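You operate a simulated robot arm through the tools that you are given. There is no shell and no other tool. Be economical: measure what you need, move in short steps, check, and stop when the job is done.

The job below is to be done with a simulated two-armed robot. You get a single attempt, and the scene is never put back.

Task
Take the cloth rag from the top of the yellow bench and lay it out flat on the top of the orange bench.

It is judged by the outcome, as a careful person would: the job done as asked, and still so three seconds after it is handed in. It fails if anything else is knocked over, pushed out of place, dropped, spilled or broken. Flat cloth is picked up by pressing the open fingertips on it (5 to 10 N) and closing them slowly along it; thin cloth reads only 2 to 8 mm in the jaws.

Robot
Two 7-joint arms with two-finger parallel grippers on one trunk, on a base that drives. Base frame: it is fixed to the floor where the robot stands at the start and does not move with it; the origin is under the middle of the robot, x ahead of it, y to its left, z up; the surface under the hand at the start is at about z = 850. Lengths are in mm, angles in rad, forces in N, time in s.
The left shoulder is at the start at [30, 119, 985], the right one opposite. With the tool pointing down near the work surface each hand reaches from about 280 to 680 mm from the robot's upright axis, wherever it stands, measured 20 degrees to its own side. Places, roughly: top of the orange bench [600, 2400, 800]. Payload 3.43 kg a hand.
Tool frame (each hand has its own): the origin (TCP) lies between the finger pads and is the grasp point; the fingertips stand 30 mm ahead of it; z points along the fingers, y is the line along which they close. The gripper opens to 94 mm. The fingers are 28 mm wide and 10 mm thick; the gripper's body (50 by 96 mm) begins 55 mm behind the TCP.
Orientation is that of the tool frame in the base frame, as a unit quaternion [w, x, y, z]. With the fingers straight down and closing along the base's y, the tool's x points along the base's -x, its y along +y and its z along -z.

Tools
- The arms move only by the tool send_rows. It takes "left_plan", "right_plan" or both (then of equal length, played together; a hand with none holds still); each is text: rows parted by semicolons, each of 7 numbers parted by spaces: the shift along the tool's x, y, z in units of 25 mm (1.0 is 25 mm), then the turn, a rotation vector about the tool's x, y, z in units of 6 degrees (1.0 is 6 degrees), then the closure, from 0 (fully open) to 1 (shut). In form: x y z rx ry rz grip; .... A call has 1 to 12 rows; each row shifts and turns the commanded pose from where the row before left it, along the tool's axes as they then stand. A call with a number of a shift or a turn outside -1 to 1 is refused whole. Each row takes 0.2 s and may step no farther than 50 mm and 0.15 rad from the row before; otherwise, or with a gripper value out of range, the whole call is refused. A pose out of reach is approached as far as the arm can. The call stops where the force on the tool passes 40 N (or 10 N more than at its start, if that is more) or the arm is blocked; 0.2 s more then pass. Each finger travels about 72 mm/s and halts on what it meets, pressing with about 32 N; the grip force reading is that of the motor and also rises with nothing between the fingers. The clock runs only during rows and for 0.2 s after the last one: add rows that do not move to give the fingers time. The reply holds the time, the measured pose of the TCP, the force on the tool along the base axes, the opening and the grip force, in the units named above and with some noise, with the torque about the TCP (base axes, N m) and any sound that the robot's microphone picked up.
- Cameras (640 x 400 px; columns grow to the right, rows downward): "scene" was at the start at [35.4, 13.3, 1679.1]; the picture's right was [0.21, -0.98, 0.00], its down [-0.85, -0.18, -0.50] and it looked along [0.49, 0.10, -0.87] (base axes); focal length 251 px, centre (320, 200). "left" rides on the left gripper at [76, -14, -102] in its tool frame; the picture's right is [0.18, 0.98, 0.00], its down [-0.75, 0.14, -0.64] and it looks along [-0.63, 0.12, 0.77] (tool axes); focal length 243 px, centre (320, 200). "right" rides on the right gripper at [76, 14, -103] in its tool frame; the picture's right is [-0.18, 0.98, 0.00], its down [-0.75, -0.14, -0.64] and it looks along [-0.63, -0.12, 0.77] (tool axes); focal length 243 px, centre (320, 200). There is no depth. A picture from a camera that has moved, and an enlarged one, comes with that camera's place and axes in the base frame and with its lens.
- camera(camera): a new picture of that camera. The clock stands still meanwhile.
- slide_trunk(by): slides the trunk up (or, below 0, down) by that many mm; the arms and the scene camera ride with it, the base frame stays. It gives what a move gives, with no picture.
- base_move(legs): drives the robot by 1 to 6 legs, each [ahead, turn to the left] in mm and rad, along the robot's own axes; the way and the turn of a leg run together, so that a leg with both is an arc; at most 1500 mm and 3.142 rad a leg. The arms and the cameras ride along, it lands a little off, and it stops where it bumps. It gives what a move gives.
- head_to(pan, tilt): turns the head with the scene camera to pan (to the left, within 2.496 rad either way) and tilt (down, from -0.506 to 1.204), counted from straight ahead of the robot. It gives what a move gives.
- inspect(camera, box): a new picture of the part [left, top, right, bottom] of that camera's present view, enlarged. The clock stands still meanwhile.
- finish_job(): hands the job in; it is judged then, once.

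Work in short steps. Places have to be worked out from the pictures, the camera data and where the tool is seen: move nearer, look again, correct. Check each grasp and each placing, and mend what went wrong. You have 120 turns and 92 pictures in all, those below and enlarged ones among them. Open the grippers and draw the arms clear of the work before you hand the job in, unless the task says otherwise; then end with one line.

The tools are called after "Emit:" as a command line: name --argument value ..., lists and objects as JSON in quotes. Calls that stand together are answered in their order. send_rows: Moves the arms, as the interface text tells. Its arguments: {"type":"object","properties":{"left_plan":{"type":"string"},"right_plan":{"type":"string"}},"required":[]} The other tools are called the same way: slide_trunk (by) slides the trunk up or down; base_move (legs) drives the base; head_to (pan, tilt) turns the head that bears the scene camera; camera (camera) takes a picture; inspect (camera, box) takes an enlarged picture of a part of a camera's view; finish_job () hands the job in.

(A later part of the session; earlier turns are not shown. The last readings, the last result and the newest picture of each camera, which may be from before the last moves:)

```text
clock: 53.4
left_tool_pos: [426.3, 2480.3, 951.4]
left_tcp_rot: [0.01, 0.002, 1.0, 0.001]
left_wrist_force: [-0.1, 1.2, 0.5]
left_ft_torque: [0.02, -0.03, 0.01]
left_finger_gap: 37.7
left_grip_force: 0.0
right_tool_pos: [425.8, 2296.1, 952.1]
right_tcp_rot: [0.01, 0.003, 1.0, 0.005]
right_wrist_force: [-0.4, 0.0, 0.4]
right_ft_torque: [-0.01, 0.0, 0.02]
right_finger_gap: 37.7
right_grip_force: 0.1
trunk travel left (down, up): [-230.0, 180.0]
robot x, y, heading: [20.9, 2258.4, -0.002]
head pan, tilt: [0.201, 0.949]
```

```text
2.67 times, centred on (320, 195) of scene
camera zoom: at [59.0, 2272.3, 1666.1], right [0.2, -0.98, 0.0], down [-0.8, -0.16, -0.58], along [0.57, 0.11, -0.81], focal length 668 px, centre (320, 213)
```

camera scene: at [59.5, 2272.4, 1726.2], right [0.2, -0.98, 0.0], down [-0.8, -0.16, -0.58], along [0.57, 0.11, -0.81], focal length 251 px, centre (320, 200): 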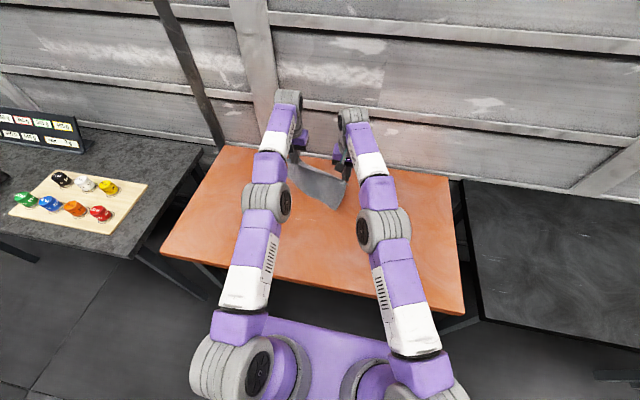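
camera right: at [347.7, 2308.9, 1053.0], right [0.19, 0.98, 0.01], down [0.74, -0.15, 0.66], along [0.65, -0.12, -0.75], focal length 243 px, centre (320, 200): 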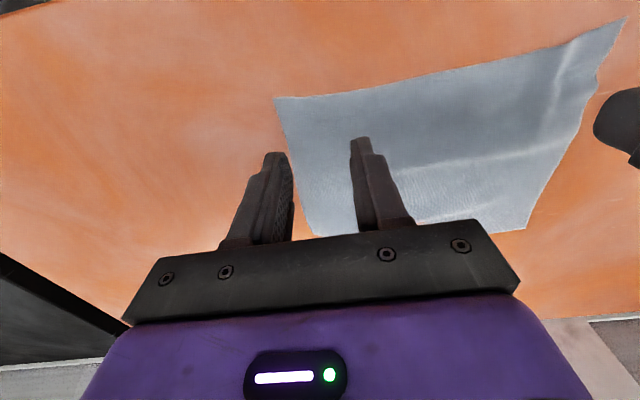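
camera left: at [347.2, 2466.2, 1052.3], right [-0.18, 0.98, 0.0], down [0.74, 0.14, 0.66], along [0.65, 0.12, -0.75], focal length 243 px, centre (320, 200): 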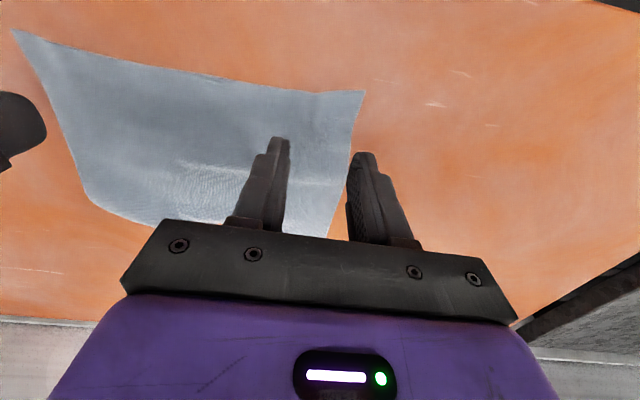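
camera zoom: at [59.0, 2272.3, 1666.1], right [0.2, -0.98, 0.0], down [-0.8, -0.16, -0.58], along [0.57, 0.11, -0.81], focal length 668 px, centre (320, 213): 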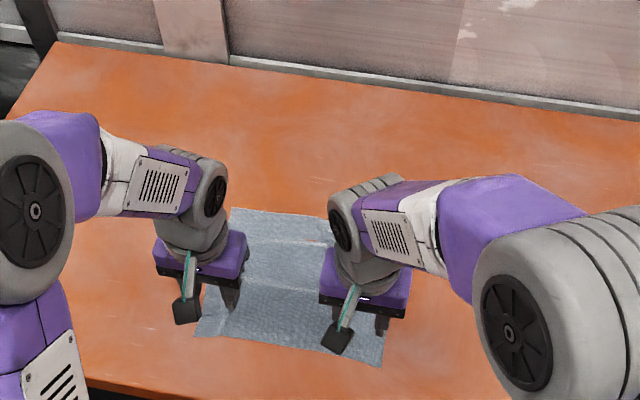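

Released cleanly and the rag lies almost flat. I spread the arms up and outward to see the whole of it.

Emit:
send_rows --left_plan "0 0 -1 0 0 0 0.4;0 0.5 -1 0 0 0 0.2;0 1 -0.6 0 0 0 0;0 1 0 0 0 0 0;0 1 0 0 0 0 0;0 1 0 0 0 0 0;0 1 0 0 0 0 0;0 1 0 0 0 0 0" --right_plan "0 0 -1 0 0 0 0.4;0 -0.5 -1 0 0 0 0.2;0 -1 -0.6 0 0 0 0;0 -1 0 0 0 0 0;0 -1 0 0 0 0 0;0 -1 0 0 0 0 0;0 -1 0 0 0 0 0;0 -1 0 0 0 0 0"

Emit:
inspect --camera "scene" --box '[220, 120, 420, 270]'

```text
clock: 55.2
left_tool_pos: [426.8, 2642.9, 1016.9]
left_tcp_rot: [0.01, 0.002, 1.0, 0.0]
left_wrist_force: [-0.8, -0.1, 0.7]
left_ft_torque: [-0.06, 0.02, 0.0]
left_finger_gap: 94.1
left_grip_force: 0.0
right_tool_pos: [423.6, 2133.9, 1013.4]
right_tcp_rot: [0.01, 0.002, 1.0, 0.004]
right_wrist_force: [0.2, 0.0, -0.4]
right_ft_torque: [0.03, 0.01, 0.04]
right_finger_gap: 94.1
right_grip_force: 0.0
trunk travel left (down, up): [-230.0, 180.0]
robot x, y, heading: [21.6, 2255.2, -0.003]
head pan, tilt: [0.201, 0.949]
```

```text
2.67 times, centred on (320, 195) of scene
camera zoom: at [60.2, 2272.5, 1666.1], right [0.2, -0.98, 0.0], down [-0.8, -0.16, -0.58], along [0.57, 0.11, -0.81], focal length 668 px, centre (320, 213)
```

zoom: 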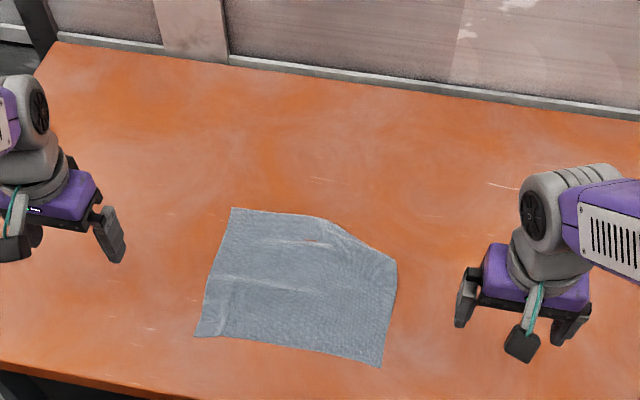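

The far right corner looks cut off – probably folded under. I zoom in.

Emit:
inspect --camera "scene" --box '[275, 190, 355, 260]'

Emit:
camera --camera "right"

```text
5.71 times, centred on (315, 225) of scene
camera zoom: at [60.2, 2272.5, 1666.1], right [0.2, -0.98, 0.0], down [-0.8, -0.16, -0.58], along [0.57, 0.11, -0.81], focal length 1432 px, centre (349, 57)
```

zoom: 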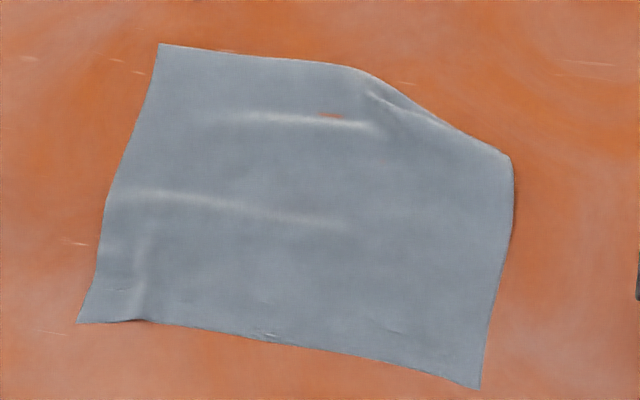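

```text
55 pictures are left
camera right: at [345.4, 2146.2, 1114.1], right [0.19, 0.98, 0.01], down [0.74, -0.15, 0.66], along [0.65, -0.11, -0.75], focal length 243 px, centre (320, 200)
```

right: 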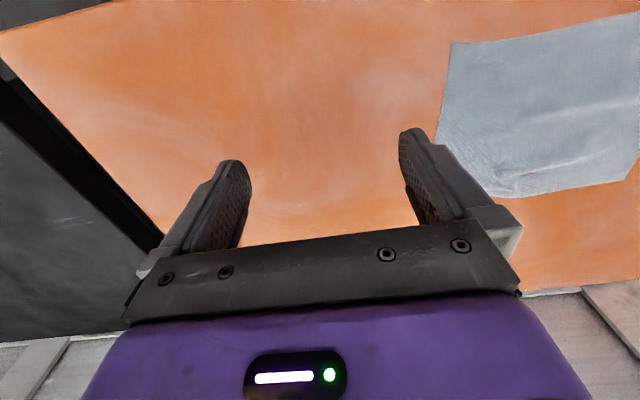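

The far-right corner is tucked under (corner should be at about (628,2258), fold line from (625,2382) to (577,2260)). It buckled because the bench was 50 mm higher than assumed. I re-grip the near corners and re-lay from the correct height, first hovering over the corners.

Emit:
send_rows --left_plan "0 -0.845 0.3 0 0 0 0.3;0 -0.845 0.3 0 0 0 0.55;0 -0.845 0.3 0 0 0 0.55;0 -0.845 0.3 0 0 0 0.55;0 -0.845 0.3 0 0 0 0.55;0 -0.845 0.3 0 0 0 0.55;0 -0.845 0.3 0 0 0 0.55;0 -0.845 0.3 0 0 0 0.55;0.05 0 0.6 0 0 0 0.55;0.05 0 0.6 0 0 0 0.55;0.05 0 0.6 0 0 0 0.55;0 0 0.3 0 0 0 0.55" --right_plan "0 0.795 0.3 0 0 0 0.3;0 0.795 0.3 0 0 0 0.55;0 0.795 0.3 0 0 0 0.55;0 0.795 0.3 0 0 0 0.55;0 0.795 0.3 0 0 0 0.55;0 0.795 0.3 0 0 0 0.55;0 0.795 0.3 0 0 0 0.55;0 0.795 0.3 0 0 0 0.55;0 0 0.6 0 0 0 0.55;0 0 0.6 0 0 0 0.55;0 0 0.6 0 0 0 0.55;0 0 0.2 0 0 0 0.55"

Emit:
camera --camera "left"

Emit:
camera --camera "right"

```text
clock: 57.8
left_tool_pos: [423.1, 2474.5, 904.8]
left_tcp_rot: [0.01, 0.002, 1.0, 0.001]
left_wrist_force: [-0.3, -0.1, 0.0]
left_ft_torque: [0.0, -0.04, -0.01]
left_finger_gap: 42.2
left_grip_force: 0.1
right_tool_pos: [427.7, 2291.3, 903.9]
right_tcp_rot: [0.011, 0.002, 1.0, 0.004]
right_wrist_force: [0.6, 0.3, -0.9]
right_ft_torque: [0.01, 0.01, -0.06]
right_finger_gap: 42.4
right_grip_force: 0.1
trunk travel left (down, up): [-230.0, 180.0]
robot x, y, heading: [20.2, 2261.2, -0.005]
head pan, tilt: [0.201, 0.949]
```

```text
54 pictures are left
camera left: at [345.8, 2459.2, 1005.4], right [-0.18, 0.98, 0.0], down [0.74, 0.14, 0.66], along [0.65, 0.12, -0.75], focal length 243 px, centre (320, 200)
```

left: 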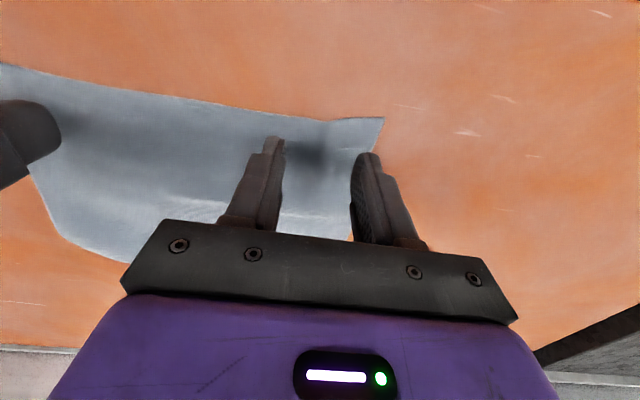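

```text
53 pictures are left
camera right: at [349.7, 2305.0, 1005.6], right [0.19, 0.98, 0.01], down [0.74, -0.15, 0.66], along [0.65, -0.12, -0.75], focal length 243 px, centre (320, 200)
```

right: 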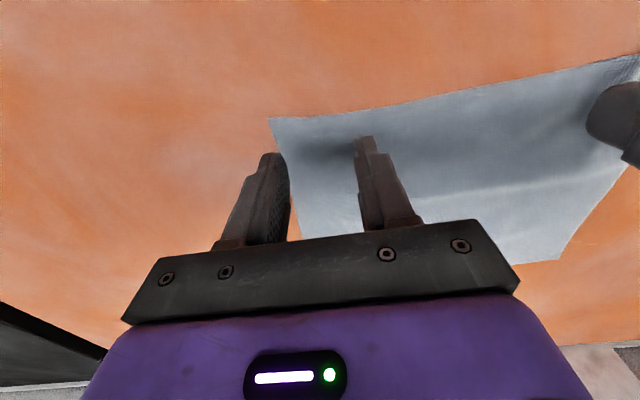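

Well placed. Descend to just above contact, shifting slightly inward.

Emit:
send_rows --left_plan "0 -0.15 0.4 0 0 0 0.55;0 0 0.4 0 0 0 0.55;0 0 0.12 0 0 0 0.55;0 0 0 0 0 0 0.55" --right_plan "0 0.12 0.4 0 0 0 0.55;0 0 0.4 0 0 0 0.55;0 0 0.1 0 0 0 0.55;0 0 0 0 0 0 0.55"

```text
clock: 58.8
left_tool_pos: [425.7, 2470.0, 881.6]
left_tcp_rot: [0.011, 0.001, 1.0, 0.001]
left_wrist_force: [0.1, 1.0, 7.3]
left_ft_torque: [0.03, 0.06, 0.01]
left_finger_gap: 42.4
left_grip_force: 0.0
right_tool_pos: [427.0, 2294.4, 882.6]
right_tcp_rot: [0.01, 0.002, 1.0, 0.004]
right_wrist_force: [-0.3, -0.7, -0.8]
right_ft_torque: [-0.02, 0.0, -0.02]
right_finger_gap: 42.2
right_grip_force: 0.1
trunk travel left (down, up): [-230.0, 180.0]
robot x, y, heading: [19.9, 2259.8, -0.003]
head pan, tilt: [0.201, 0.949]
```

Left presses at 7 N; the right needs about 1.5 mm more.

Emit:
send_rows --right_plan "0 0 0.07 0 0 0 0.55;0 0 0 0 0 0 0.55"

```text
clock: 59.4
left_tool_pos: [425.0, 2470.1, 880.9]
left_tcp_rot: [0.011, 0.002, 1.0, 0.001]
left_wrist_force: [1.7, 0.8, 9.3]
left_ft_torque: [0.02, 0.06, -0.03]
left_finger_gap: 42.1
left_grip_force: 0.1
right_tool_pos: [428.5, 2297.0, 881.1]
right_tcp_rot: [0.011, 0.003, 1.0, 0.005]
right_wrist_force: [0.4, -0.9, 9.0]
right_ft_torque: [-0.27, 0.12, 0.0]
right_finger_gap: 42.5
right_grip_force: 0.1
trunk travel left (down, up): [-230.0, 180.0]
robot x, y, heading: [18.8, 2261.0, -0.005]
head pan, tilt: [0.201, 0.949]
```

Both press at 9 N; close slowly.

Emit:
send_rows --left_plan "0 0 0 0 0 0 0.59;0 0 0 0 0 0 0.63;0 0 0 0 0 0 0.67;0 0 0 0 0 0 0.71;0 0 0 0 0 0 0.75;0 0 0 0 0 0 0.8;0 0 0 0 0 0 0.85;0 0 0 0 0 0 0.9;0 0 0 0 0 0 0.95;0 0 0 0 0 0 1;0 0 0 0 0 0 1;0 0 0 0 0 0 1" --right_plan "0 0 0 0 0 0 0.59;0 0 0 0 0 0 0.63;0 0 0 0 0 0 0.67;0 0 0 0 0 0 0.71;0 0 0 0 0 0 0.75;0 0 0 0 0 0 0.8;0 0 0 0 0 0 0.85;0 0 0 0 0 0 0.9;0 0 0 0 0 0 0.95;0 0 0 0 0 0 1;0 0 0 0 0 0 1;0 0 0 0 0 0 1"

Emit:
send_rows --left_plan "0 -0.08 -0.3 0 0 0 1;0 0 -0.4 0 0 0 1;0 0 -0.5 0 0 0 1;0 0 -0.6 0 0 0 1;0 0 0 0 0 0 1" --right_plan "0 0.08 -0.3 0 0 0 1;0 0 -0.4 0 0 0 1;0 0 -0.5 0 0 0 1;0 0 -0.6 0 0 0 1;0 0 0 0 0 0 1"

Emit:
inspect --camera "scene" --box '[220, 120, 420, 270]'

Emit:
camera --camera "left"

Emit:
camera --camera "right"

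```text
clock: 62.0
left_tool_pos: [423.4, 2469.8, 882.2]
left_tcp_rot: [0.01, 0.001, 1.0, 0.001]
left_wrist_force: [-0.4, 0.6, 8.4]
left_ft_torque: [-0.02, 0.1, -0.04]
left_finger_gap: 2.0
left_grip_force: 31.7
right_tool_pos: [426.3, 2294.8, 883.1]
right_tcp_rot: [0.011, 0.002, 1.0, 0.006]
right_wrist_force: [-0.2, 0.2, 15.1]
right_ft_torque: [-0.03, 0.2, -0.02]
right_finger_gap: 1.3
right_grip_force: 32.0
trunk travel left (down, up): [-230.0, 180.0]
robot x, y, heading: [16.4, 2258.7, -0.004]
head pan, tilt: [0.201, 0.949]
```

```text
clock: 63.2
left_tool_pos: [423.9, 2468.5, 927.1]
left_tcp_rot: [0.009, 0.002, 1.0, 0.001]
left_wrist_force: [-0.1, 0.0, 0.1]
left_ft_torque: [0.02, -0.01, 0.02]
left_finger_gap: 1.9
left_grip_force: 31.7
right_tool_pos: [426.9, 2298.5, 924.2]
right_tcp_rot: [0.011, 0.003, 1.0, 0.004]
right_wrist_force: [0.2, -0.2, 0.2]
right_ft_torque: [-0.03, -0.01, 0.01]
right_finger_gap: 1.4
right_grip_force: 32.5
trunk travel left (down, up): [-230.0, 180.0]
robot x, y, heading: [23.5, 2260.2, -0.002]
head pan, tilt: [0.201, 0.949]
```

```text
2.67 times, centred on (320, 195) of scene
camera zoom: at [60.6, 2272.6, 1666.0], right [0.2, -0.98, 0.0], down [-0.8, -0.16, -0.58], along [0.57, 0.11, -0.81], focal length 668 px, centre (320, 213)
```

zoom: 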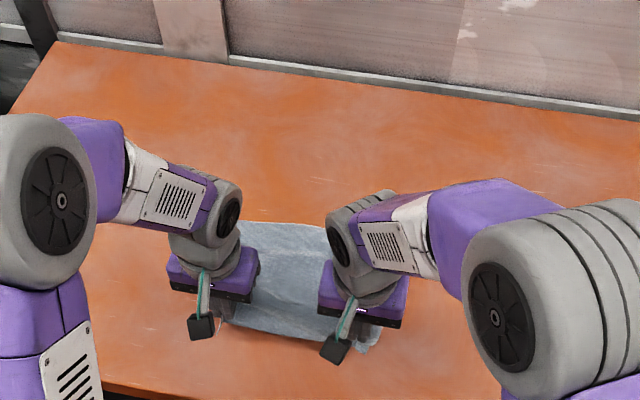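

```text
51 pictures are left
camera left: at [345.1, 2454.2, 1027.2], right [-0.18, 0.98, 0.0], down [0.74, 0.14, 0.66], along [0.65, 0.12, -0.75], focal length 243 px, centre (320, 200)
```

left: 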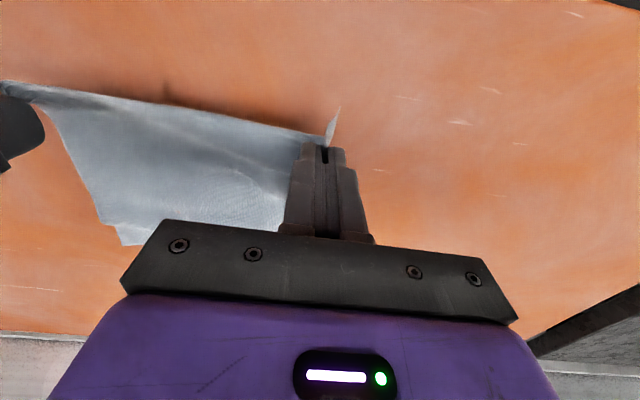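

```text
50 pictures are left
camera right: at [348.9, 2310.6, 1025.7], right [0.19, 0.98, 0.01], down [0.74, -0.15, 0.66], along [0.65, -0.11, -0.75], focal length 243 px, centre (320, 200)
```

right: 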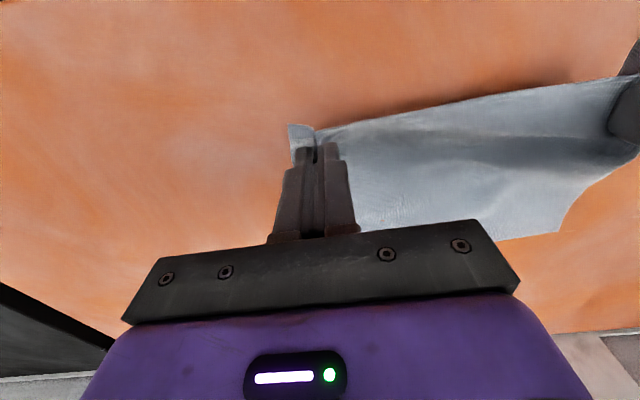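

Both held, and the far-right corner already begins to unfold as the rag lifts. I raise further by 90 mm and look.

Emit:
send_rows --left_plan "0 0 -0.4 0 0 0 1;0 0 -0.5 0 0 0 1;0 0 -0.5 0 0 0 1;0 0 -0.5 0 0 0 1;0 0 -0.5 0 0 0 1;0 0 -0.5 0 0 0 1;0 0 -0.4 0 0 0 1;0 0 -0.3 0 0 0 1;0 0 0 0 0 0 1" --right_plan "0 0 -0.4 0 0 0 1;0 0 -0.5 0 0 0 1;0 0 -0.5 0 0 0 1;0 0 -0.5 0 0 0 1;0 0 -0.5 0 0 0 1;0 0 -0.5 0 0 0 1;0 0 -0.4 0 0 0 1;0 0 -0.3 0 0 0 1;0 0 0 0 0 0 1"

Emit:
camera --camera "left"

Emit:
camera --camera "right"

```text
clock: 65.2
left_tool_pos: [422.3, 2468.4, 1016.1]
left_tcp_rot: [0.009, 0.002, 1.0, 0.001]
left_wrist_force: [-0.5, -1.4, -0.5]
left_ft_torque: [-0.03, 0.0, 0.0]
left_finger_gap: 2.1
left_grip_force: 32.0
right_tool_pos: [425.6, 2296.5, 1015.3]
right_tcp_rot: [0.01, 0.002, 1.0, 0.005]
right_wrist_force: [0.4, 0.3, 0.5]
right_ft_torque: [-0.02, -0.01, 0.0]
right_finger_gap: 1.2
right_grip_force: 31.7
trunk travel left (down, up): [-230.0, 180.0]
robot x, y, heading: [18.8, 2258.0, -0.001]
head pan, tilt: [0.201, 0.949]
```

```text
49 pictures are left
camera left: at [344.0, 2454.0, 1116.7], right [-0.18, 0.98, 0.0], down [0.74, 0.14, 0.66], along [0.65, 0.12, -0.75], focal length 243 px, centre (320, 200)
```

left: 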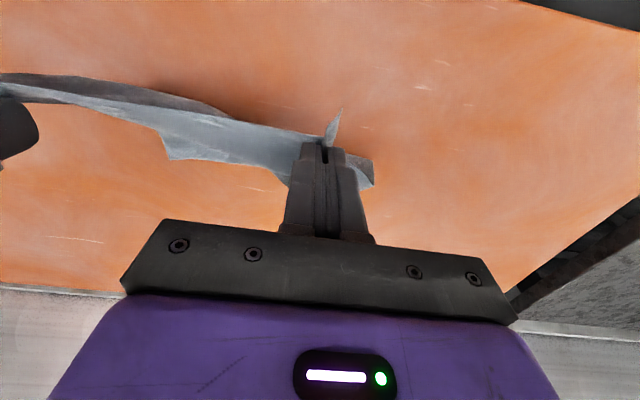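

```text
48 pictures are left
camera right: at [347.2, 2309.3, 1117.2], right [0.19, 0.98, 0.01], down [0.74, -0.15, 0.66], along [0.65, -0.11, -0.75], focal length 243 px, centre (320, 200)
```

right: 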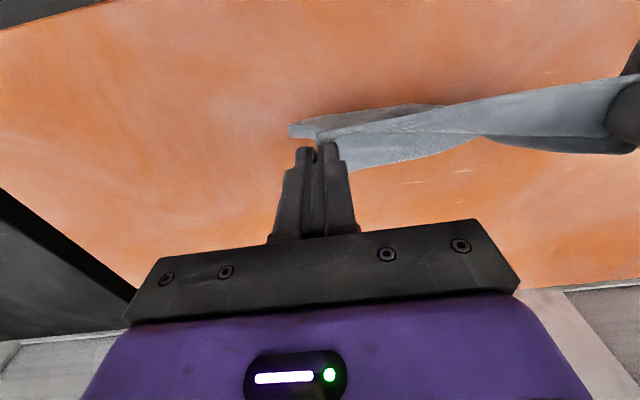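

The corner seems free now. I raise to a full hang, then move forward.

Emit:
send_rows --left_plan "0 0.04 -0.6 0 0 0 1;0 0.04 -0.8 0 0 0 1;0 0 -0.9 0 0 0 1;0 0 -0.9 0 0 0 1;0 0 -0.8 0 0 0 1;-0.5 0 -0.6 0 0 0 1;-0.7 0 -0.2 0 0 0 1;-0.8 0 0 0 0 0 1;-0.8 0 0 0 0 0 1;-0.8 0 0 0 0 0 1;-0.8 0 0 0 0 0 1;-0.8 0 0 0 0 0 1" --right_plan "0 -0.04 -0.6 0 0 0 1;0 -0.04 -0.8 0 0 0 1;0 0 -0.9 0 0 0 1;0 0 -0.9 0 0 0 1;0 0 -0.8 0 0 0 1;-0.5 0 -0.6 0 0 0 1;-0.7 0 -0.2 0 0 0 1;-0.8 0 0 0 0 0 1;-0.8 0 0 0 0 0 1;-0.8 0 0 0 0 0 1;-0.8 0 0 0 0 0 1;-0.8 0 0 0 0 0 1"

Emit:
send_rows --left_plan "-0.7 0 0 0 0 0 1;-0.6 0 0 0 0 0 1;-0.3 0 0 0 0 0 1;0 0 0 0 0 0 1;0 0 0 0 0 0 1;0 0 0 0 0 0 1;0 0 0 0 0 0 1;0 0 0 0 0 0 1" --right_plan "-0.7 0 0 0 0 0 1;-0.6 0 0 0 0 0 1;-0.3 0 0 0 0 0 1;0 0 0 0 0 0 1;0 0 0 0 0 0 1;0 0 0 0 0 0 1;0 0 0 0 0 0 1;0 0 0 0 0 0 1"

Emit:
inspect --camera "scene" --box '[220, 100, 420, 250]'

Emit:
camera --camera "left"

Emit:
camera --camera "right"

```text
clock: 67.8
left_tool_pos: [550.1, 2468.6, 1136.2]
left_tcp_rot: [0.009, 0.001, 1.0, 0.0]
left_wrist_force: [0.3, -1.8, -0.6]
left_ft_torque: [-0.07, 0.05, 0.01]
left_finger_gap: 2.0
left_grip_force: 32.3
right_tool_pos: [553.5, 2292.5, 1139.2]
right_tcp_rot: [0.01, 0.002, 1.0, 0.004]
right_wrist_force: [0.7, 2.0, 0.2]
right_ft_torque: [0.06, 0.01, -0.04]
right_finger_gap: 1.1
right_grip_force: 32.0
trunk travel left (down, up): [-230.0, 180.0]
robot x, y, heading: [22.3, 2261.9, -0.002]
head pan, tilt: [0.201, 0.949]
```

```text
clock: 69.6
left_tool_pos: [590.2, 2467.8, 1138.8]
left_tcp_rot: [0.011, 0.002, 1.0, 0.001]
left_wrist_force: [-0.2, -1.1, -0.2]
left_ft_torque: [-0.03, -0.02, 0.05]
left_finger_gap: 1.9
left_grip_force: 31.8
right_tool_pos: [592.1, 2293.7, 1139.5]
right_tcp_rot: [0.011, 0.002, 1.0, 0.005]
right_wrist_force: [1.2, 1.7, -0.3]
right_ft_torque: [0.03, 0.01, 0.02]
right_finger_gap: 1.5
right_grip_force: 31.2
trunk travel left (down, up): [-230.0, 180.0]
robot x, y, heading: [15.9, 2257.3, -0.004]
head pan, tilt: [0.201, 0.949]
```

```text
2.67 times, centred on (320, 175) of scene
camera zoom: at [60.1, 2272.5, 1666.1], right [0.2, -0.98, 0.0], down [-0.8, -0.16, -0.58], along [0.57, 0.11, -0.81], focal length 668 px, centre (320, 267)
```

zoom: 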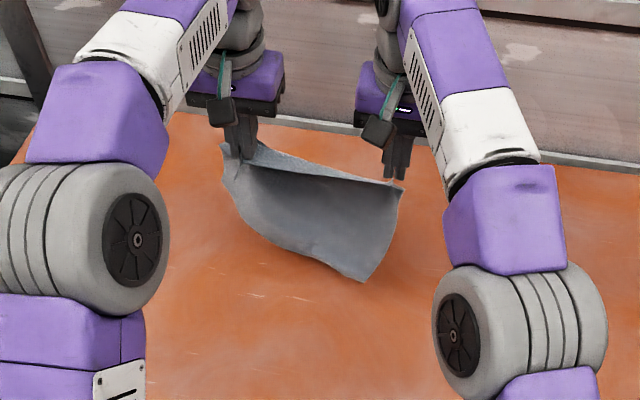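

```text
46 pictures are left
camera left: at [511.3, 2453.8, 1240.1], right [-0.18, 0.98, 0.0], down [0.74, 0.14, 0.66], along [0.65, 0.12, -0.75], focal length 243 px, centre (320, 200)
```

left: 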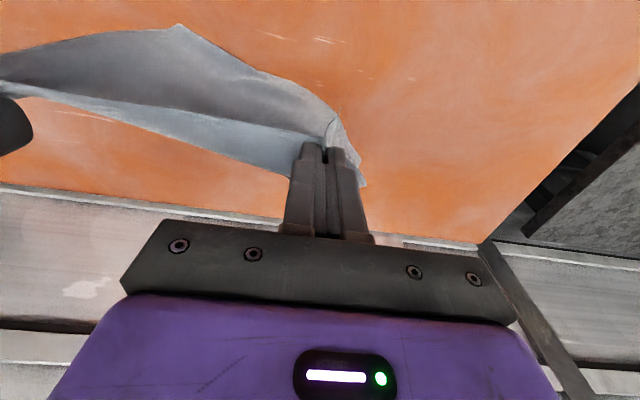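

```text
45 pictures are left
camera right: at [514.2, 2306.1, 1240.4], right [0.19, 0.98, 0.01], down [0.74, -0.15, 0.66], along [0.65, -0.11, -0.75], focal length 243 px, centre (320, 200)
```

right: 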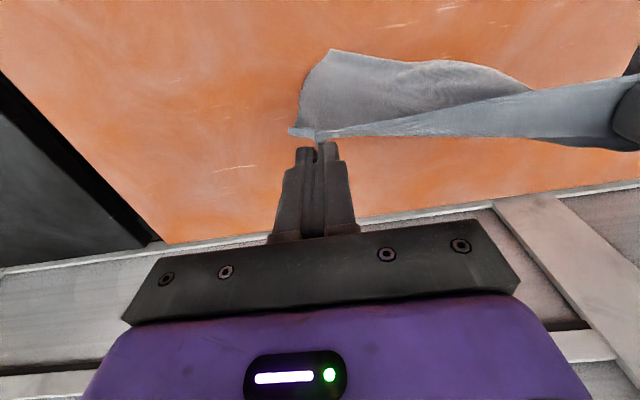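

The corner is unfolded and hanging freely. For a longer laying stroke I'd like the base some 70 mm closer; I look down at the clearance between base and bench.

Emit:
head_to --pan -0.6 --tilt 1.2

Emit:
camera --camera "scene"

```text
clock: 70.8
left_tool_pos: [589.7, 2468.6, 1139.3]
left_tcp_rot: [0.01, 0.002, 1.0, 0.001]
left_wrist_force: [0.9, -2.0, -1.0]
left_ft_torque: [-0.07, -0.01, 0.03]
left_finger_gap: 2.1
left_grip_force: 32.3
right_tool_pos: [592.6, 2292.9, 1137.4]
right_tcp_rot: [0.011, 0.002, 1.0, 0.005]
right_wrist_force: [-0.5, 0.4, 0.6]
right_ft_torque: [0.04, -0.01, 0.01]
right_finger_gap: 1.0
right_grip_force: 32.1
trunk travel left (down, up): [-230.0, 180.0]
robot x, y, heading: [21.4, 2259.5, -0.006]
head pan, tilt: [-0.6, 1.201]
```

```text
44 pictures are left
camera scene: at [34.9, 2226.6, 1649.9], right [-0.57, -0.82, 0.0], down [-0.77, 0.53, -0.36], along [0.3, -0.21, -0.93], focal length 251 px, centre (320, 200)
```

scene: 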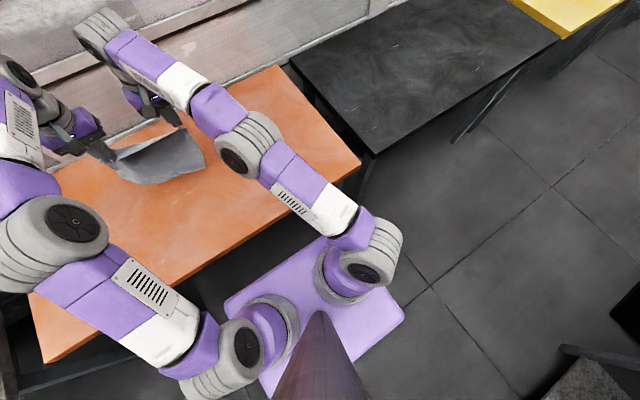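

The base deck is already close to the bench edge, so I won't drive closer. Instead I raise the trunk (which gives more forward reach), and then move the hands forward.

Emit:
slide_trunk --by 170

Emit:
send_rows --left_plan "-0.2 0 0.8 0 0 0 1;-0.2 0 0.8 0 0 0 1;-0.2 0 0.8 0 0 0 1;-0.2 0 0.8 0 0 0 1;-0.2 0 0.8 0 0 0 1;-0.2 0 0.8 0 0 0 1;-0.3 0 0.8 0 0 0 1;-0.3 0 0.6 0 0 0 1;-0.3 0 0.4 0 0 0 1;-0.2 0 0 0 0 0 1;0 0 0 0 0 0 1" --right_plan "-0.2 0 0.8 0 0 0 1;-0.2 0 0.8 0 0 0 1;-0.2 0 0.8 0 0 0 1;-0.2 0 0.8 0 0 0 1;-0.2 0 0.8 0 0 0 1;-0.2 0 0.8 0 0 0 1;-0.3 0 0.8 0 0 0 1;-0.3 0 0.6 0 0 0 1;-0.3 0 0.4 0 0 0 1;-0.2 0 0 0 0 0 1;0 0 0 0 0 0 1"

Emit:
head_to --pan 0.2 --tilt 0.95

Emit:
inspect --camera "scene" --box '[220, 100, 420, 250]'

```text
clock: 72.7
left_tool_pos: [588.9, 2467.0, 1308.8]
left_tcp_rot: [0.009, 0.002, 1.0, 0.001]
left_wrist_force: [0.2, -2.1, -0.1]
left_ft_torque: [-0.04, 0.01, -0.01]
left_finger_gap: 2.0
left_grip_force: 32.5
right_tool_pos: [593.4, 2292.9, 1307.9]
right_tcp_rot: [0.01, 0.003, 1.0, 0.004]
right_wrist_force: [0.2, 1.5, 0.1]
right_ft_torque: [0.07, -0.03, 0.0]
right_finger_gap: 1.3
right_grip_force: 32.3
trunk travel left (down, up): [-400.0, 10.0]
robot x, y, heading: [15.7, 2259.8, -0.004]
head pan, tilt: [-0.6, 1.201]
```

```text
clock: 75.1
left_tool_pos: [650.7, 2467.1, 1145.9]
left_tcp_rot: [0.011, 0.002, 1.0, 0.0]
left_wrist_force: [0.2, -2.9, 0.5]
left_ft_torque: [-0.1, 0.02, 0.03]
left_finger_gap: 1.7
left_grip_force: 31.7
right_tool_pos: [637.6, 2290.6, 1142.7]
right_tcp_rot: [0.01, 0.002, 1.0, 0.006]
right_wrist_force: [0.3, 2.6, -0.4]
right_ft_torque: [0.13, -0.02, -0.05]
right_finger_gap: 1.2
right_grip_force: 31.9
right hand out of reach, approached as far as the arm can: row 8, 9, 10
trunk travel left (down, up): [-400.0, 10.0]
robot x, y, heading: [22.4, 2259.8, -0.002]
head pan, tilt: [-0.6, 1.201]
```

```text
clock: 76.2
left_tool_pos: [651.6, 2468.7, 1145.7]
left_tcp_rot: [0.01, 0.001, 1.0, 0.001]
left_wrist_force: [-0.3, -3.4, 0.7]
left_ft_torque: [-0.09, 0.0, 0.01]
left_finger_gap: 1.8
left_grip_force: 31.8
right_tool_pos: [638.6, 2291.6, 1143.5]
right_tcp_rot: [0.011, 0.003, 1.0, 0.004]
right_wrist_force: [0.0, 3.4, 0.7]
right_ft_torque: [0.05, 0.02, -0.05]
right_finger_gap: 1.3
right_grip_force: 31.5
trunk travel left (down, up): [-400.0, 10.0]
robot x, y, heading: [20.8, 2261.2, -0.003]
head pan, tilt: [0.201, 0.949]
```

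```text
2.67 times, centred on (320, 175) of scene
camera zoom: at [60.1, 2272.4, 1836.1], right [0.2, -0.98, 0.0], down [-0.8, -0.16, -0.58], along [0.57, 0.11, -0.81], focal length 668 px, centre (320, 267)
```

zoom: 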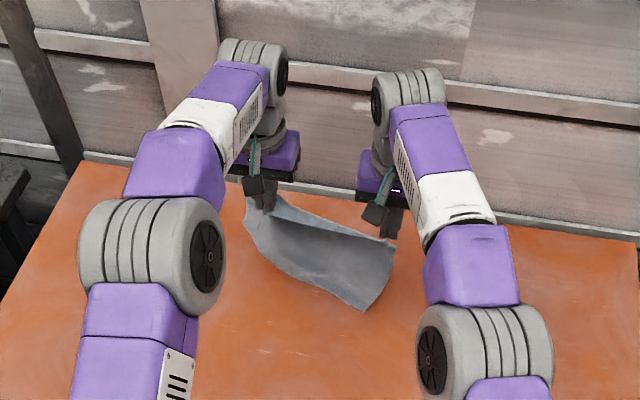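

The hands are at x≈640–650 and the corner hangs about 75 mm above the bench. I descend so it just touches and immediately draw back, almost level, so the free edge trails forward.

Emit:
send_rows --left_plan "0.1 0 0.5 0 0 0 1;0.2 0 0.7 0 0 0 1;0.2 0 0.7 0 0 0 1;0.3 0 0.6 0 0 0 1;0.5 0 0.15 0 0 0 1;0.6 0 0.05 0 0 0 1;0.6 0 0.05 0 0 0 1;0.6 0 0.05 0 0 0 1;0.6 0 0.05 0 0 0 1;0.6 0 0.1 0 0 0 1;0.4 0 0.1 0 0 0 1" --right_plan "0 0 0.5 0 0 0 1;0 0 0.7 0 0 0 1;0.1 0 0.7 0 0 0 1;0.2 0 0.6 0 0 0 1;0.5 0 0.15 0 0 0 1;0.6 0 0.05 0 0 0 1;0.6 0 0.05 0 0 0 1;0.6 0 0.05 0 0 0 1;0.6 0 0.05 0 0 0 1;0.6 0 0.1 0 0 0 1;0.4 0 0.1 0 0 0 1"

Emit:
inspect --camera "scene" --box '[220, 100, 420, 250]'

Emit:
camera --camera "left"

Emit:
camera --camera "right"

```text
clock: 78.6
left_tool_pos: [534.1, 2468.3, 1068.3]
left_tcp_rot: [0.011, 0.001, 1.0, 0.001]
left_wrist_force: [-0.3, -2.3, -1.1]
left_ft_torque: [-0.06, 0.01, 0.02]
left_finger_gap: 2.1
left_grip_force: 32.6
right_tool_pos: [533.2, 2292.5, 1066.3]
right_tcp_rot: [0.01, 0.003, 1.0, 0.004]
right_wrist_force: [0.6, 2.3, 0.3]
right_ft_torque: [0.06, -0.01, -0.04]
right_finger_gap: 1.1
right_grip_force: 32.1
trunk travel left (down, up): [-400.0, 10.0]
robot x, y, heading: [15.6, 2260.4, -0.003]
head pan, tilt: [0.201, 0.949]
```

```text
2.67 times, centred on (320, 175) of scene
camera zoom: at [59.8, 2272.5, 1836.1], right [0.2, -0.98, 0.0], down [-0.8, -0.16, -0.58], along [0.57, 0.11, -0.81], focal length 668 px, centre (320, 267)
```

zoom: 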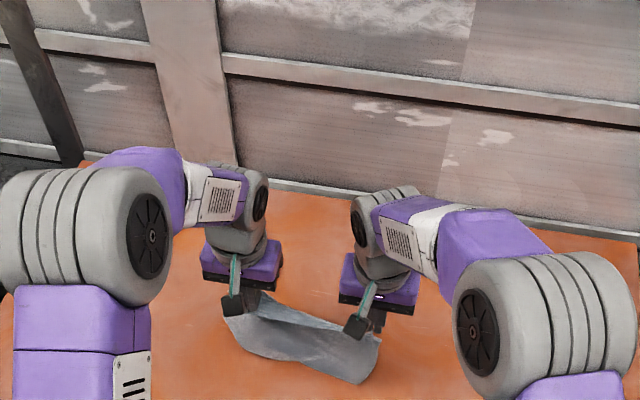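

```text
41 pictures are left
camera left: at [455.4, 2454.1, 1168.7], right [-0.18, 0.98, 0.0], down [0.74, 0.14, 0.66], along [0.65, 0.12, -0.75], focal length 243 px, centre (320, 200)
```

left: 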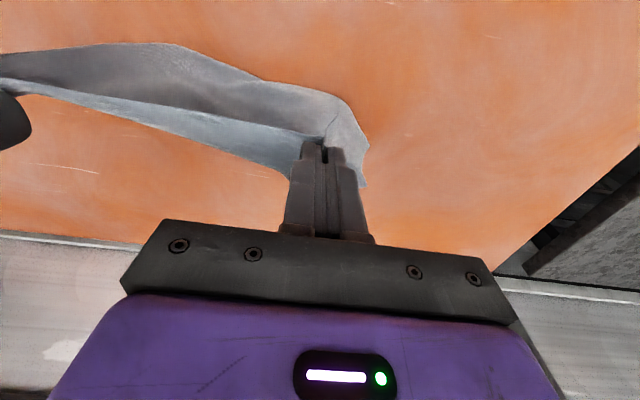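

```text
40 pictures are left
camera right: at [456.5, 2305.4, 1167.5], right [0.19, 0.98, 0.01], down [0.74, -0.15, 0.66], along [0.65, -0.11, -0.75], focal length 243 px, centre (320, 200)
```

right: 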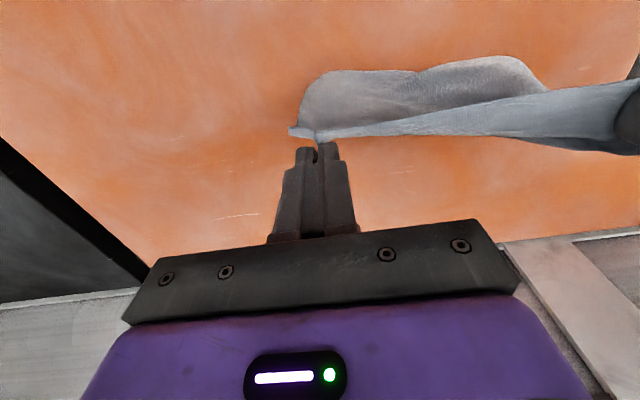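

The free edge slides rather than sticks. The first lay worked except for the right corner, and that corner freed itself when the near edge was lifted only ~45 mm. So I go forward again, lay it as before, and if the corner tucks, free it with a low lift plus drag.

Emit:
send_rows --left_plan "-0.2 0 -0.8 0 0 0 1;-0.6 0 -0.4 0 0 0 1;-0.7 0 0 0 0 0 1;-0.7 0 0 0 0 0 1;-0.7 0 0 0 0 0 1;-0.6 0 0 0 0 0 1;-0.4 0 0 0 0 0 1;-0.2 0 0 0 0 0 1;0 0 0 0 0 0 1;0 0 0 0 0 0 1;0 0 0 0 0 0 1" --right_plan "-0.2 0 -0.8 0 0 0 1;-0.6 0 -0.4 0 0 0 1;-0.7 0 0 0 0 0 1;-0.7 0 0 0 0 0 1;-0.7 0 0 0 0 0 1;-0.6 0 0 0 0 0 1;-0.4 0 0 0 0 0 1;-0.2 0 0 0 0 0 1;0 0 0 0 0 0 1;0 0 0 0 0 0 1;0 0 0 0 0 0 1"

Emit:
camera --camera "right"

```text
clock: 81.0
left_tool_pos: [635.5, 2467.0, 1099.0]
left_tcp_rot: [0.01, 0.001, 1.0, 0.002]
left_wrist_force: [0.6, -2.1, 0.3]
left_ft_torque: [-0.06, -0.03, 0.05]
left_finger_gap: 1.8
left_grip_force: 32.2
right_tool_pos: [636.9, 2289.6, 1097.1]
right_tcp_rot: [0.01, 0.002, 1.0, 0.004]
right_wrist_force: [-0.2, 4.0, -0.4]
right_ft_torque: [0.05, -0.01, -0.01]
right_finger_gap: 1.3
right_grip_force: 31.6
trunk travel left (down, up): [-400.0, 10.0]
robot x, y, heading: [17.7, 2258.3, -0.0]
head pan, tilt: [0.201, 0.949]
```

```text
39 pictures are left
camera right: at [559.0, 2304.0, 1198.6], right [0.19, 0.98, 0.01], down [0.74, -0.15, 0.66], along [0.65, -0.11, -0.75], focal length 243 px, centre (320, 200)
```

right: 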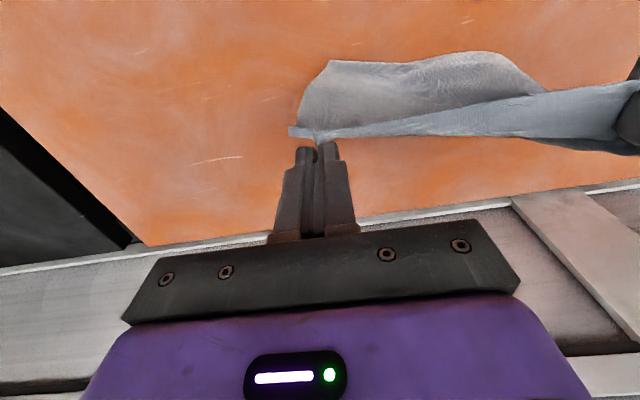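

I use a brisker back-and-down stroke so the free edge lags forward.

Emit:
send_rows --left_plan "1 0 0.5 0 0 0 1;1 0 0.8 0 0 0 1;1 0 1 0 0 0 1;1 0 1 0 0 0 1;1 0 1 0 0 0 1;1 0 1 0 0 0 1;0.8 0 1 0 0 0 1;0.5 0 0.8 0 0 0 1;0.3 0 0.4 0 0 0 1;0 0 0 0 0 0 1" --right_plan "1 0 0.5 0 0 0 1;1 0 0.8 0 0 0 1;1 0 1 0 0 0 1;1 0 1 0 0 0 1;1 0 1 0 0 0 1;1 0 1 0 0 0 1;0.8 0 1 0 0 0 1;0.5 0 0.8 0 0 0 1;0.3 0 0.4 0 0 0 1;0 0 0 0 0 0 1"

Emit:
camera --camera "left"

Emit:
camera --camera "right"

Emit:
inspect --camera "scene" --box '[220, 120, 420, 270]'

```text
clock: 83.2
left_tool_pos: [450.4, 2470.3, 910.3]
left_tcp_rot: [0.011, 0.002, 1.0, 0.001]
left_wrist_force: [-0.4, -1.0, 0.5]
left_ft_torque: [-0.06, 0.03, -0.01]
left_finger_gap: 1.9
left_grip_force: 31.7
right_tool_pos: [452.1, 2293.8, 906.3]
right_tcp_rot: [0.011, 0.003, 1.0, 0.004]
right_wrist_force: [0.1, 2.1, 0.6]
right_ft_torque: [0.07, 0.0, 0.0]
right_finger_gap: 1.2
right_grip_force: 32.0
trunk travel left (down, up): [-400.0, 10.0]
robot x, y, heading: [17.9, 2260.4, -0.004]
head pan, tilt: [0.201, 0.949]
```

```text
38 pictures are left
camera left: at [372.0, 2455.5, 1009.7], right [-0.18, 0.98, 0.0], down [0.74, 0.14, 0.66], along [0.65, 0.12, -0.75], focal length 243 px, centre (320, 200)
```

left: 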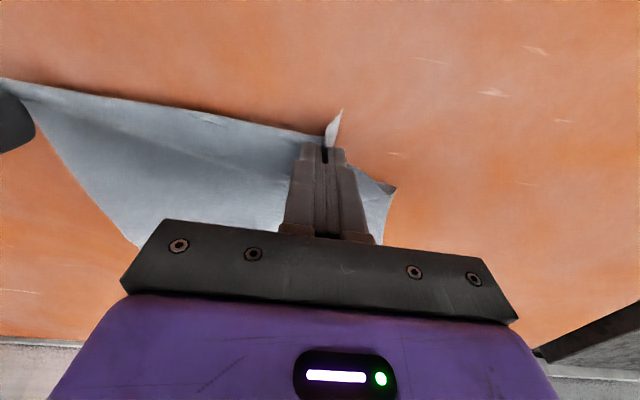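

```text
37 pictures are left
camera right: at [374.2, 2307.3, 1007.6], right [0.19, 0.98, 0.01], down [0.74, -0.15, 0.66], along [0.65, -0.11, -0.75], focal length 243 px, centre (320, 200)
```

right: 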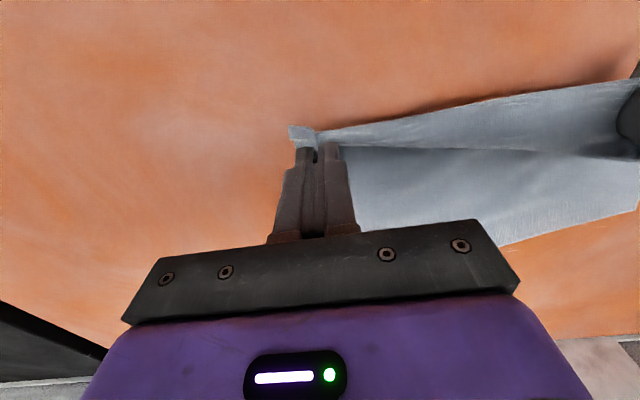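

```text
2.67 times, centred on (320, 195) of scene
camera zoom: at [60.2, 2272.4, 1836.1], right [0.2, -0.98, 0.0], down [-0.8, -0.16, -0.58], along [0.57, 0.11, -0.81], focal length 668 px, centre (320, 213)
```

zoom: 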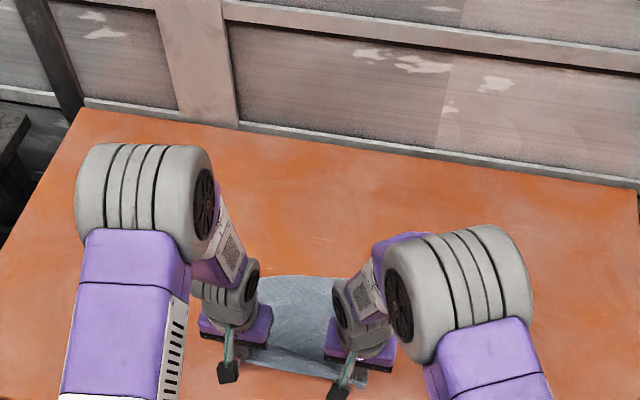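

The free edge trails forward and the right edge now runs straight. I lower the rest while drawing back 40 mm.

Emit:
send_rows --left_plan "0.2 0 0.12 0 0 0 1;0.2 0 0.12 0 0 0 1;0.2 0 0.12 0 0 0 1;0.2 0 0.12 0 0 0 1;0.2 0 0.12 0 0 0 1;0.2 0 0.12 0 0 0 1;0.2 0 0.12 0 0 0 1;0.2 0 0.12 0 0 0 1;0 0 0.1 0 0 0 1" --right_plan "0.2 0 0.1 0 0 0 1;0.2 0 0.1 0 0 0 1;0.2 0 0.1 0 0 0 1;0.2 0 0.1 0 0 0 1;0.2 0 0.1 0 0 0 1;0.2 0 0.1 0 0 0 1;0.2 0 0.1 0 0 0 1;0.2 0 0.1 0 0 0 1;0 0 0.1 0 0 0 1"

Emit:
camera --camera "left"

Emit:
camera --camera "right"

Emit:
inspect --camera "scene" --box '[260, 190, 380, 265]'

```text
clock: 85.2
left_tool_pos: [410.2, 2469.3, 881.9]
left_tcp_rot: [0.011, 0.002, 1.0, 0.0]
left_wrist_force: [-0.7, -0.2, 3.7]
left_ft_torque: [-0.03, 0.06, 0.01]
left_finger_gap: 1.7
left_grip_force: 32.0
right_tool_pos: [410.3, 2293.7, 882.8]
right_tcp_rot: [0.011, 0.002, 1.0, 0.004]
right_wrist_force: [-0.8, 1.5, 0.5]
right_ft_torque: [0.05, 0.01, -0.01]
right_finger_gap: 1.1
right_grip_force: 31.9
trunk travel left (down, up): [-400.0, 10.0]
robot x, y, heading: [21.0, 2253.8, -0.002]
head pan, tilt: [0.201, 0.949]
```

```text
35 pictures are left
camera left: at [332.5, 2454.6, 982.1], right [-0.18, 0.98, 0.0], down [0.74, 0.14, 0.66], along [0.65, 0.12, -0.75], focal length 243 px, centre (320, 200)
```

left: 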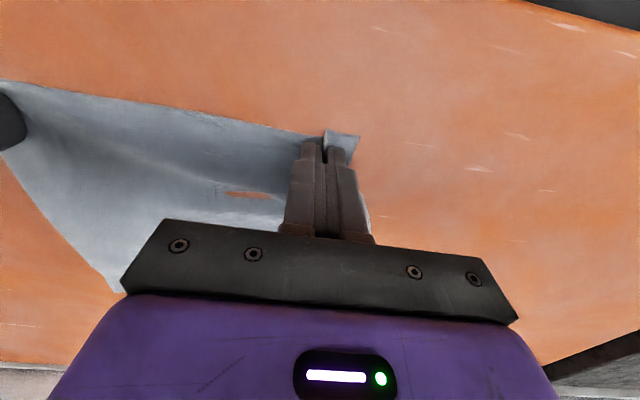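

```text
34 pictures are left
camera right: at [332.8, 2306.9, 984.7], right [0.19, 0.98, 0.01], down [0.74, -0.15, 0.66], along [0.65, -0.11, -0.75], focal length 243 px, centre (320, 200)
```

right: 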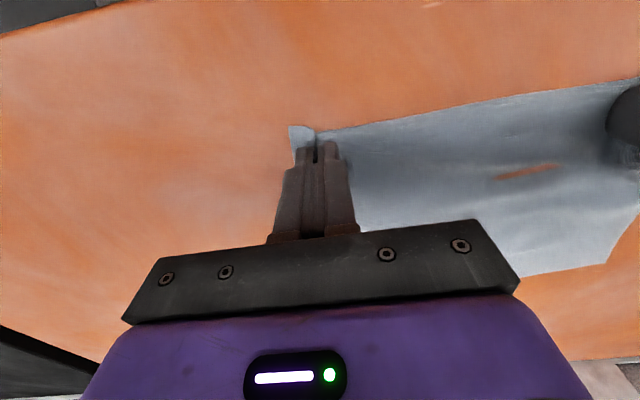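

```text
5.33 times, centred on (320, 228) of scene
camera zoom: at [59.4, 2272.2, 1836.2], right [0.2, -0.98, 0.0], down [-0.8, -0.16, -0.58], along [0.57, 0.11, -0.81], focal length 1336 px, centre (320, 53)
```

zoom: 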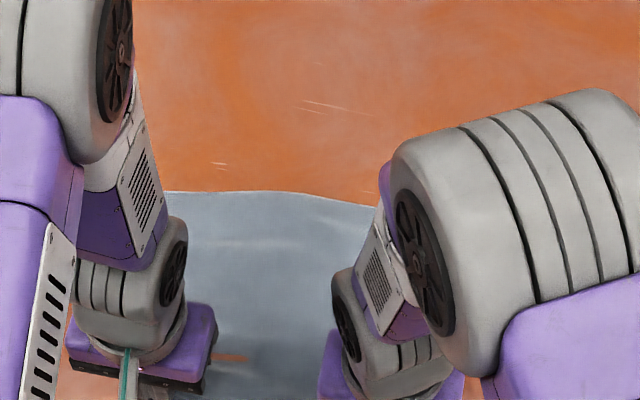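

It looks flat, with the free edge straight. Open slowly again at light contact and lift off.

Emit:
send_rows --left_plan "0 0 0.02 0 0 0 0.95;0 0 0 0 0 0 0.9;0 0 0 0 0 0 0.85;0 0 0 0 0 0 0.8;0 0 0 0 0 0 0.75;0 0 0 0 0 0 0.7;0 0 0 0 0 0 0.65;0 0 0 0 0 0 0.6;0 0 -0.2 0 0 0 0.6;0 0 -0.6 0 0 0 0.6;0 0 -1 0 0 0 0.6;0 0 -1 0 0 0 0.6" --right_plan "0 0 0.07 0 0 0 0.95;0 0 0 0 0 0 0.9;0 0 0 0 0 0 0.85;0 0 0 0 0 0 0.8;0 0 0 0 0 0 0.75;0 0 0 0 0 0 0.7;0 0 0 0 0 0 0.65;0 0 0 0 0 0 0.6;0 0 -0.2 0 0 0 0.6;0 0 -0.6 0 0 0 0.6;0 0 -1 0 0 0 0.6;0 0 -1 0 0 0 0.6"

Emit:
send_rows --left_plan "0 0 -1 0 0 0 0.4;0 0.5 -1 0 0 0 0.2;0 1 -0.6 0 0 0 0;0 1 0 0 0 0 0;0 1 0 0 0 0 0;0 1 0 0 0 0 0;0 1 0 0 0 0 0;0 1 0 0 0 0 0" --right_plan "0 0 -1 0 0 0 0.4;0 -0.5 -1 0 0 0 0.2;0 -1 -0.6 0 0 0 0;0 -1 0 0 0 0 0;0 -1 0 0 0 0 0;0 -1 0 0 0 0 0;0 -1 0 0 0 0 0;0 -1 0 0 0 0 0"

Emit:
inspect --camera "scene" --box '[260, 190, 380, 265]'

```text
clock: 87.8
left_tool_pos: [408.6, 2468.0, 950.3]
left_tcp_rot: [0.01, 0.002, 1.0, 0.001]
left_wrist_force: [-0.5, -0.2, 0.7]
left_ft_torque: [0.03, 0.01, -0.01]
left_finger_gap: 37.6
left_grip_force: 0.0
right_tool_pos: [408.0, 2292.4, 951.2]
right_tcp_rot: [0.011, 0.002, 1.0, 0.004]
right_wrist_force: [-0.1, -0.6, 1.1]
right_ft_torque: [0.0, 0.0, 0.0]
right_finger_gap: 37.3
right_grip_force: 0.2
trunk travel left (down, up): [-400.0, 10.0]
robot x, y, heading: [18.7, 2259.6, 0.001]
head pan, tilt: [0.201, 0.949]
```

```text
clock: 89.6
left_tool_pos: [408.4, 2631.1, 1015.1]
left_tcp_rot: [0.011, 0.002, 1.0, 0.0]
left_wrist_force: [0.4, 0.0, 0.2]
left_ft_torque: [0.0, -0.02, 0.02]
left_finger_gap: 94.0
left_grip_force: 0.1
right_tool_pos: [406.7, 2130.4, 1013.9]
right_tcp_rot: [0.012, 0.001, 1.0, 0.004]
right_wrist_force: [-0.1, -0.5, -0.6]
right_ft_torque: [-0.03, 0.02, -0.01]
right_finger_gap: 94.2
right_grip_force: 0.1
trunk travel left (down, up): [-400.0, 10.0]
robot x, y, heading: [13.3, 2255.0, -0.005]
head pan, tilt: [0.201, 0.949]
```

```text
5.33 times, centred on (320, 228) of scene
camera zoom: at [60.0, 2272.5, 1836.1], right [0.2, -0.98, 0.0], down [-0.8, -0.16, -0.58], along [0.57, 0.11, -0.81], focal length 1336 px, centre (320, 53)
```

zoom: 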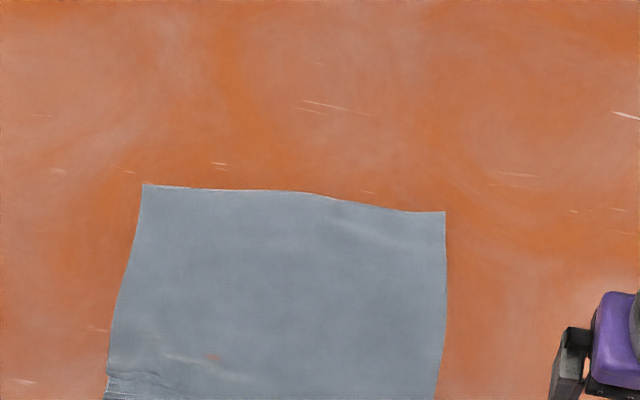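

The far-right corner is now out and flat. I check the rest of the rag, especially the near edge.

Emit:
inspect --camera "scene" --box '[260, 210, 380, 285]'

Emit:
camera --camera "scene"

```text
5.33 times, centred on (320, 248) of scene
camera zoom: at [60.0, 2272.5, 1836.1], right [0.2, -0.98, 0.0], down [-0.8, -0.16, -0.58], along [0.57, 0.11, -0.81], focal length 1336 px, centre (320, -53)
```

zoom: 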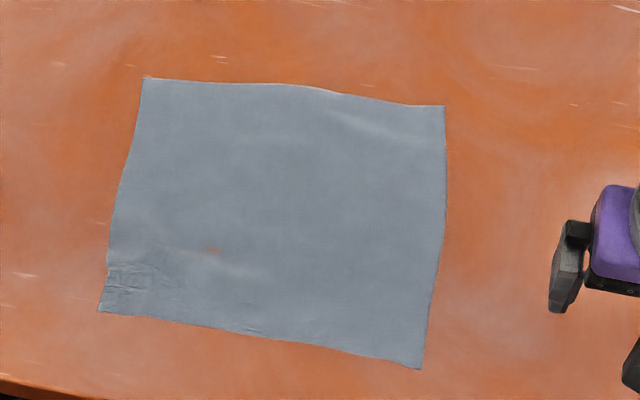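

```text
30 pictures are left
camera scene: at [60.0, 2272.5, 1836.1], right [0.2, -0.98, 0.0], down [-0.8, -0.16, -0.58], along [0.57, 0.11, -0.81], focal length 251 px, centre (320, 200)
```

scene: 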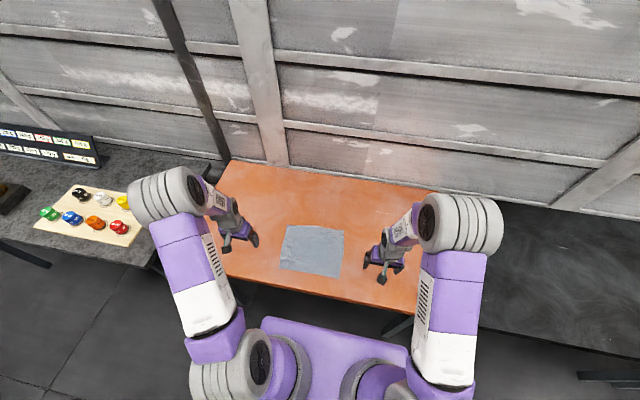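

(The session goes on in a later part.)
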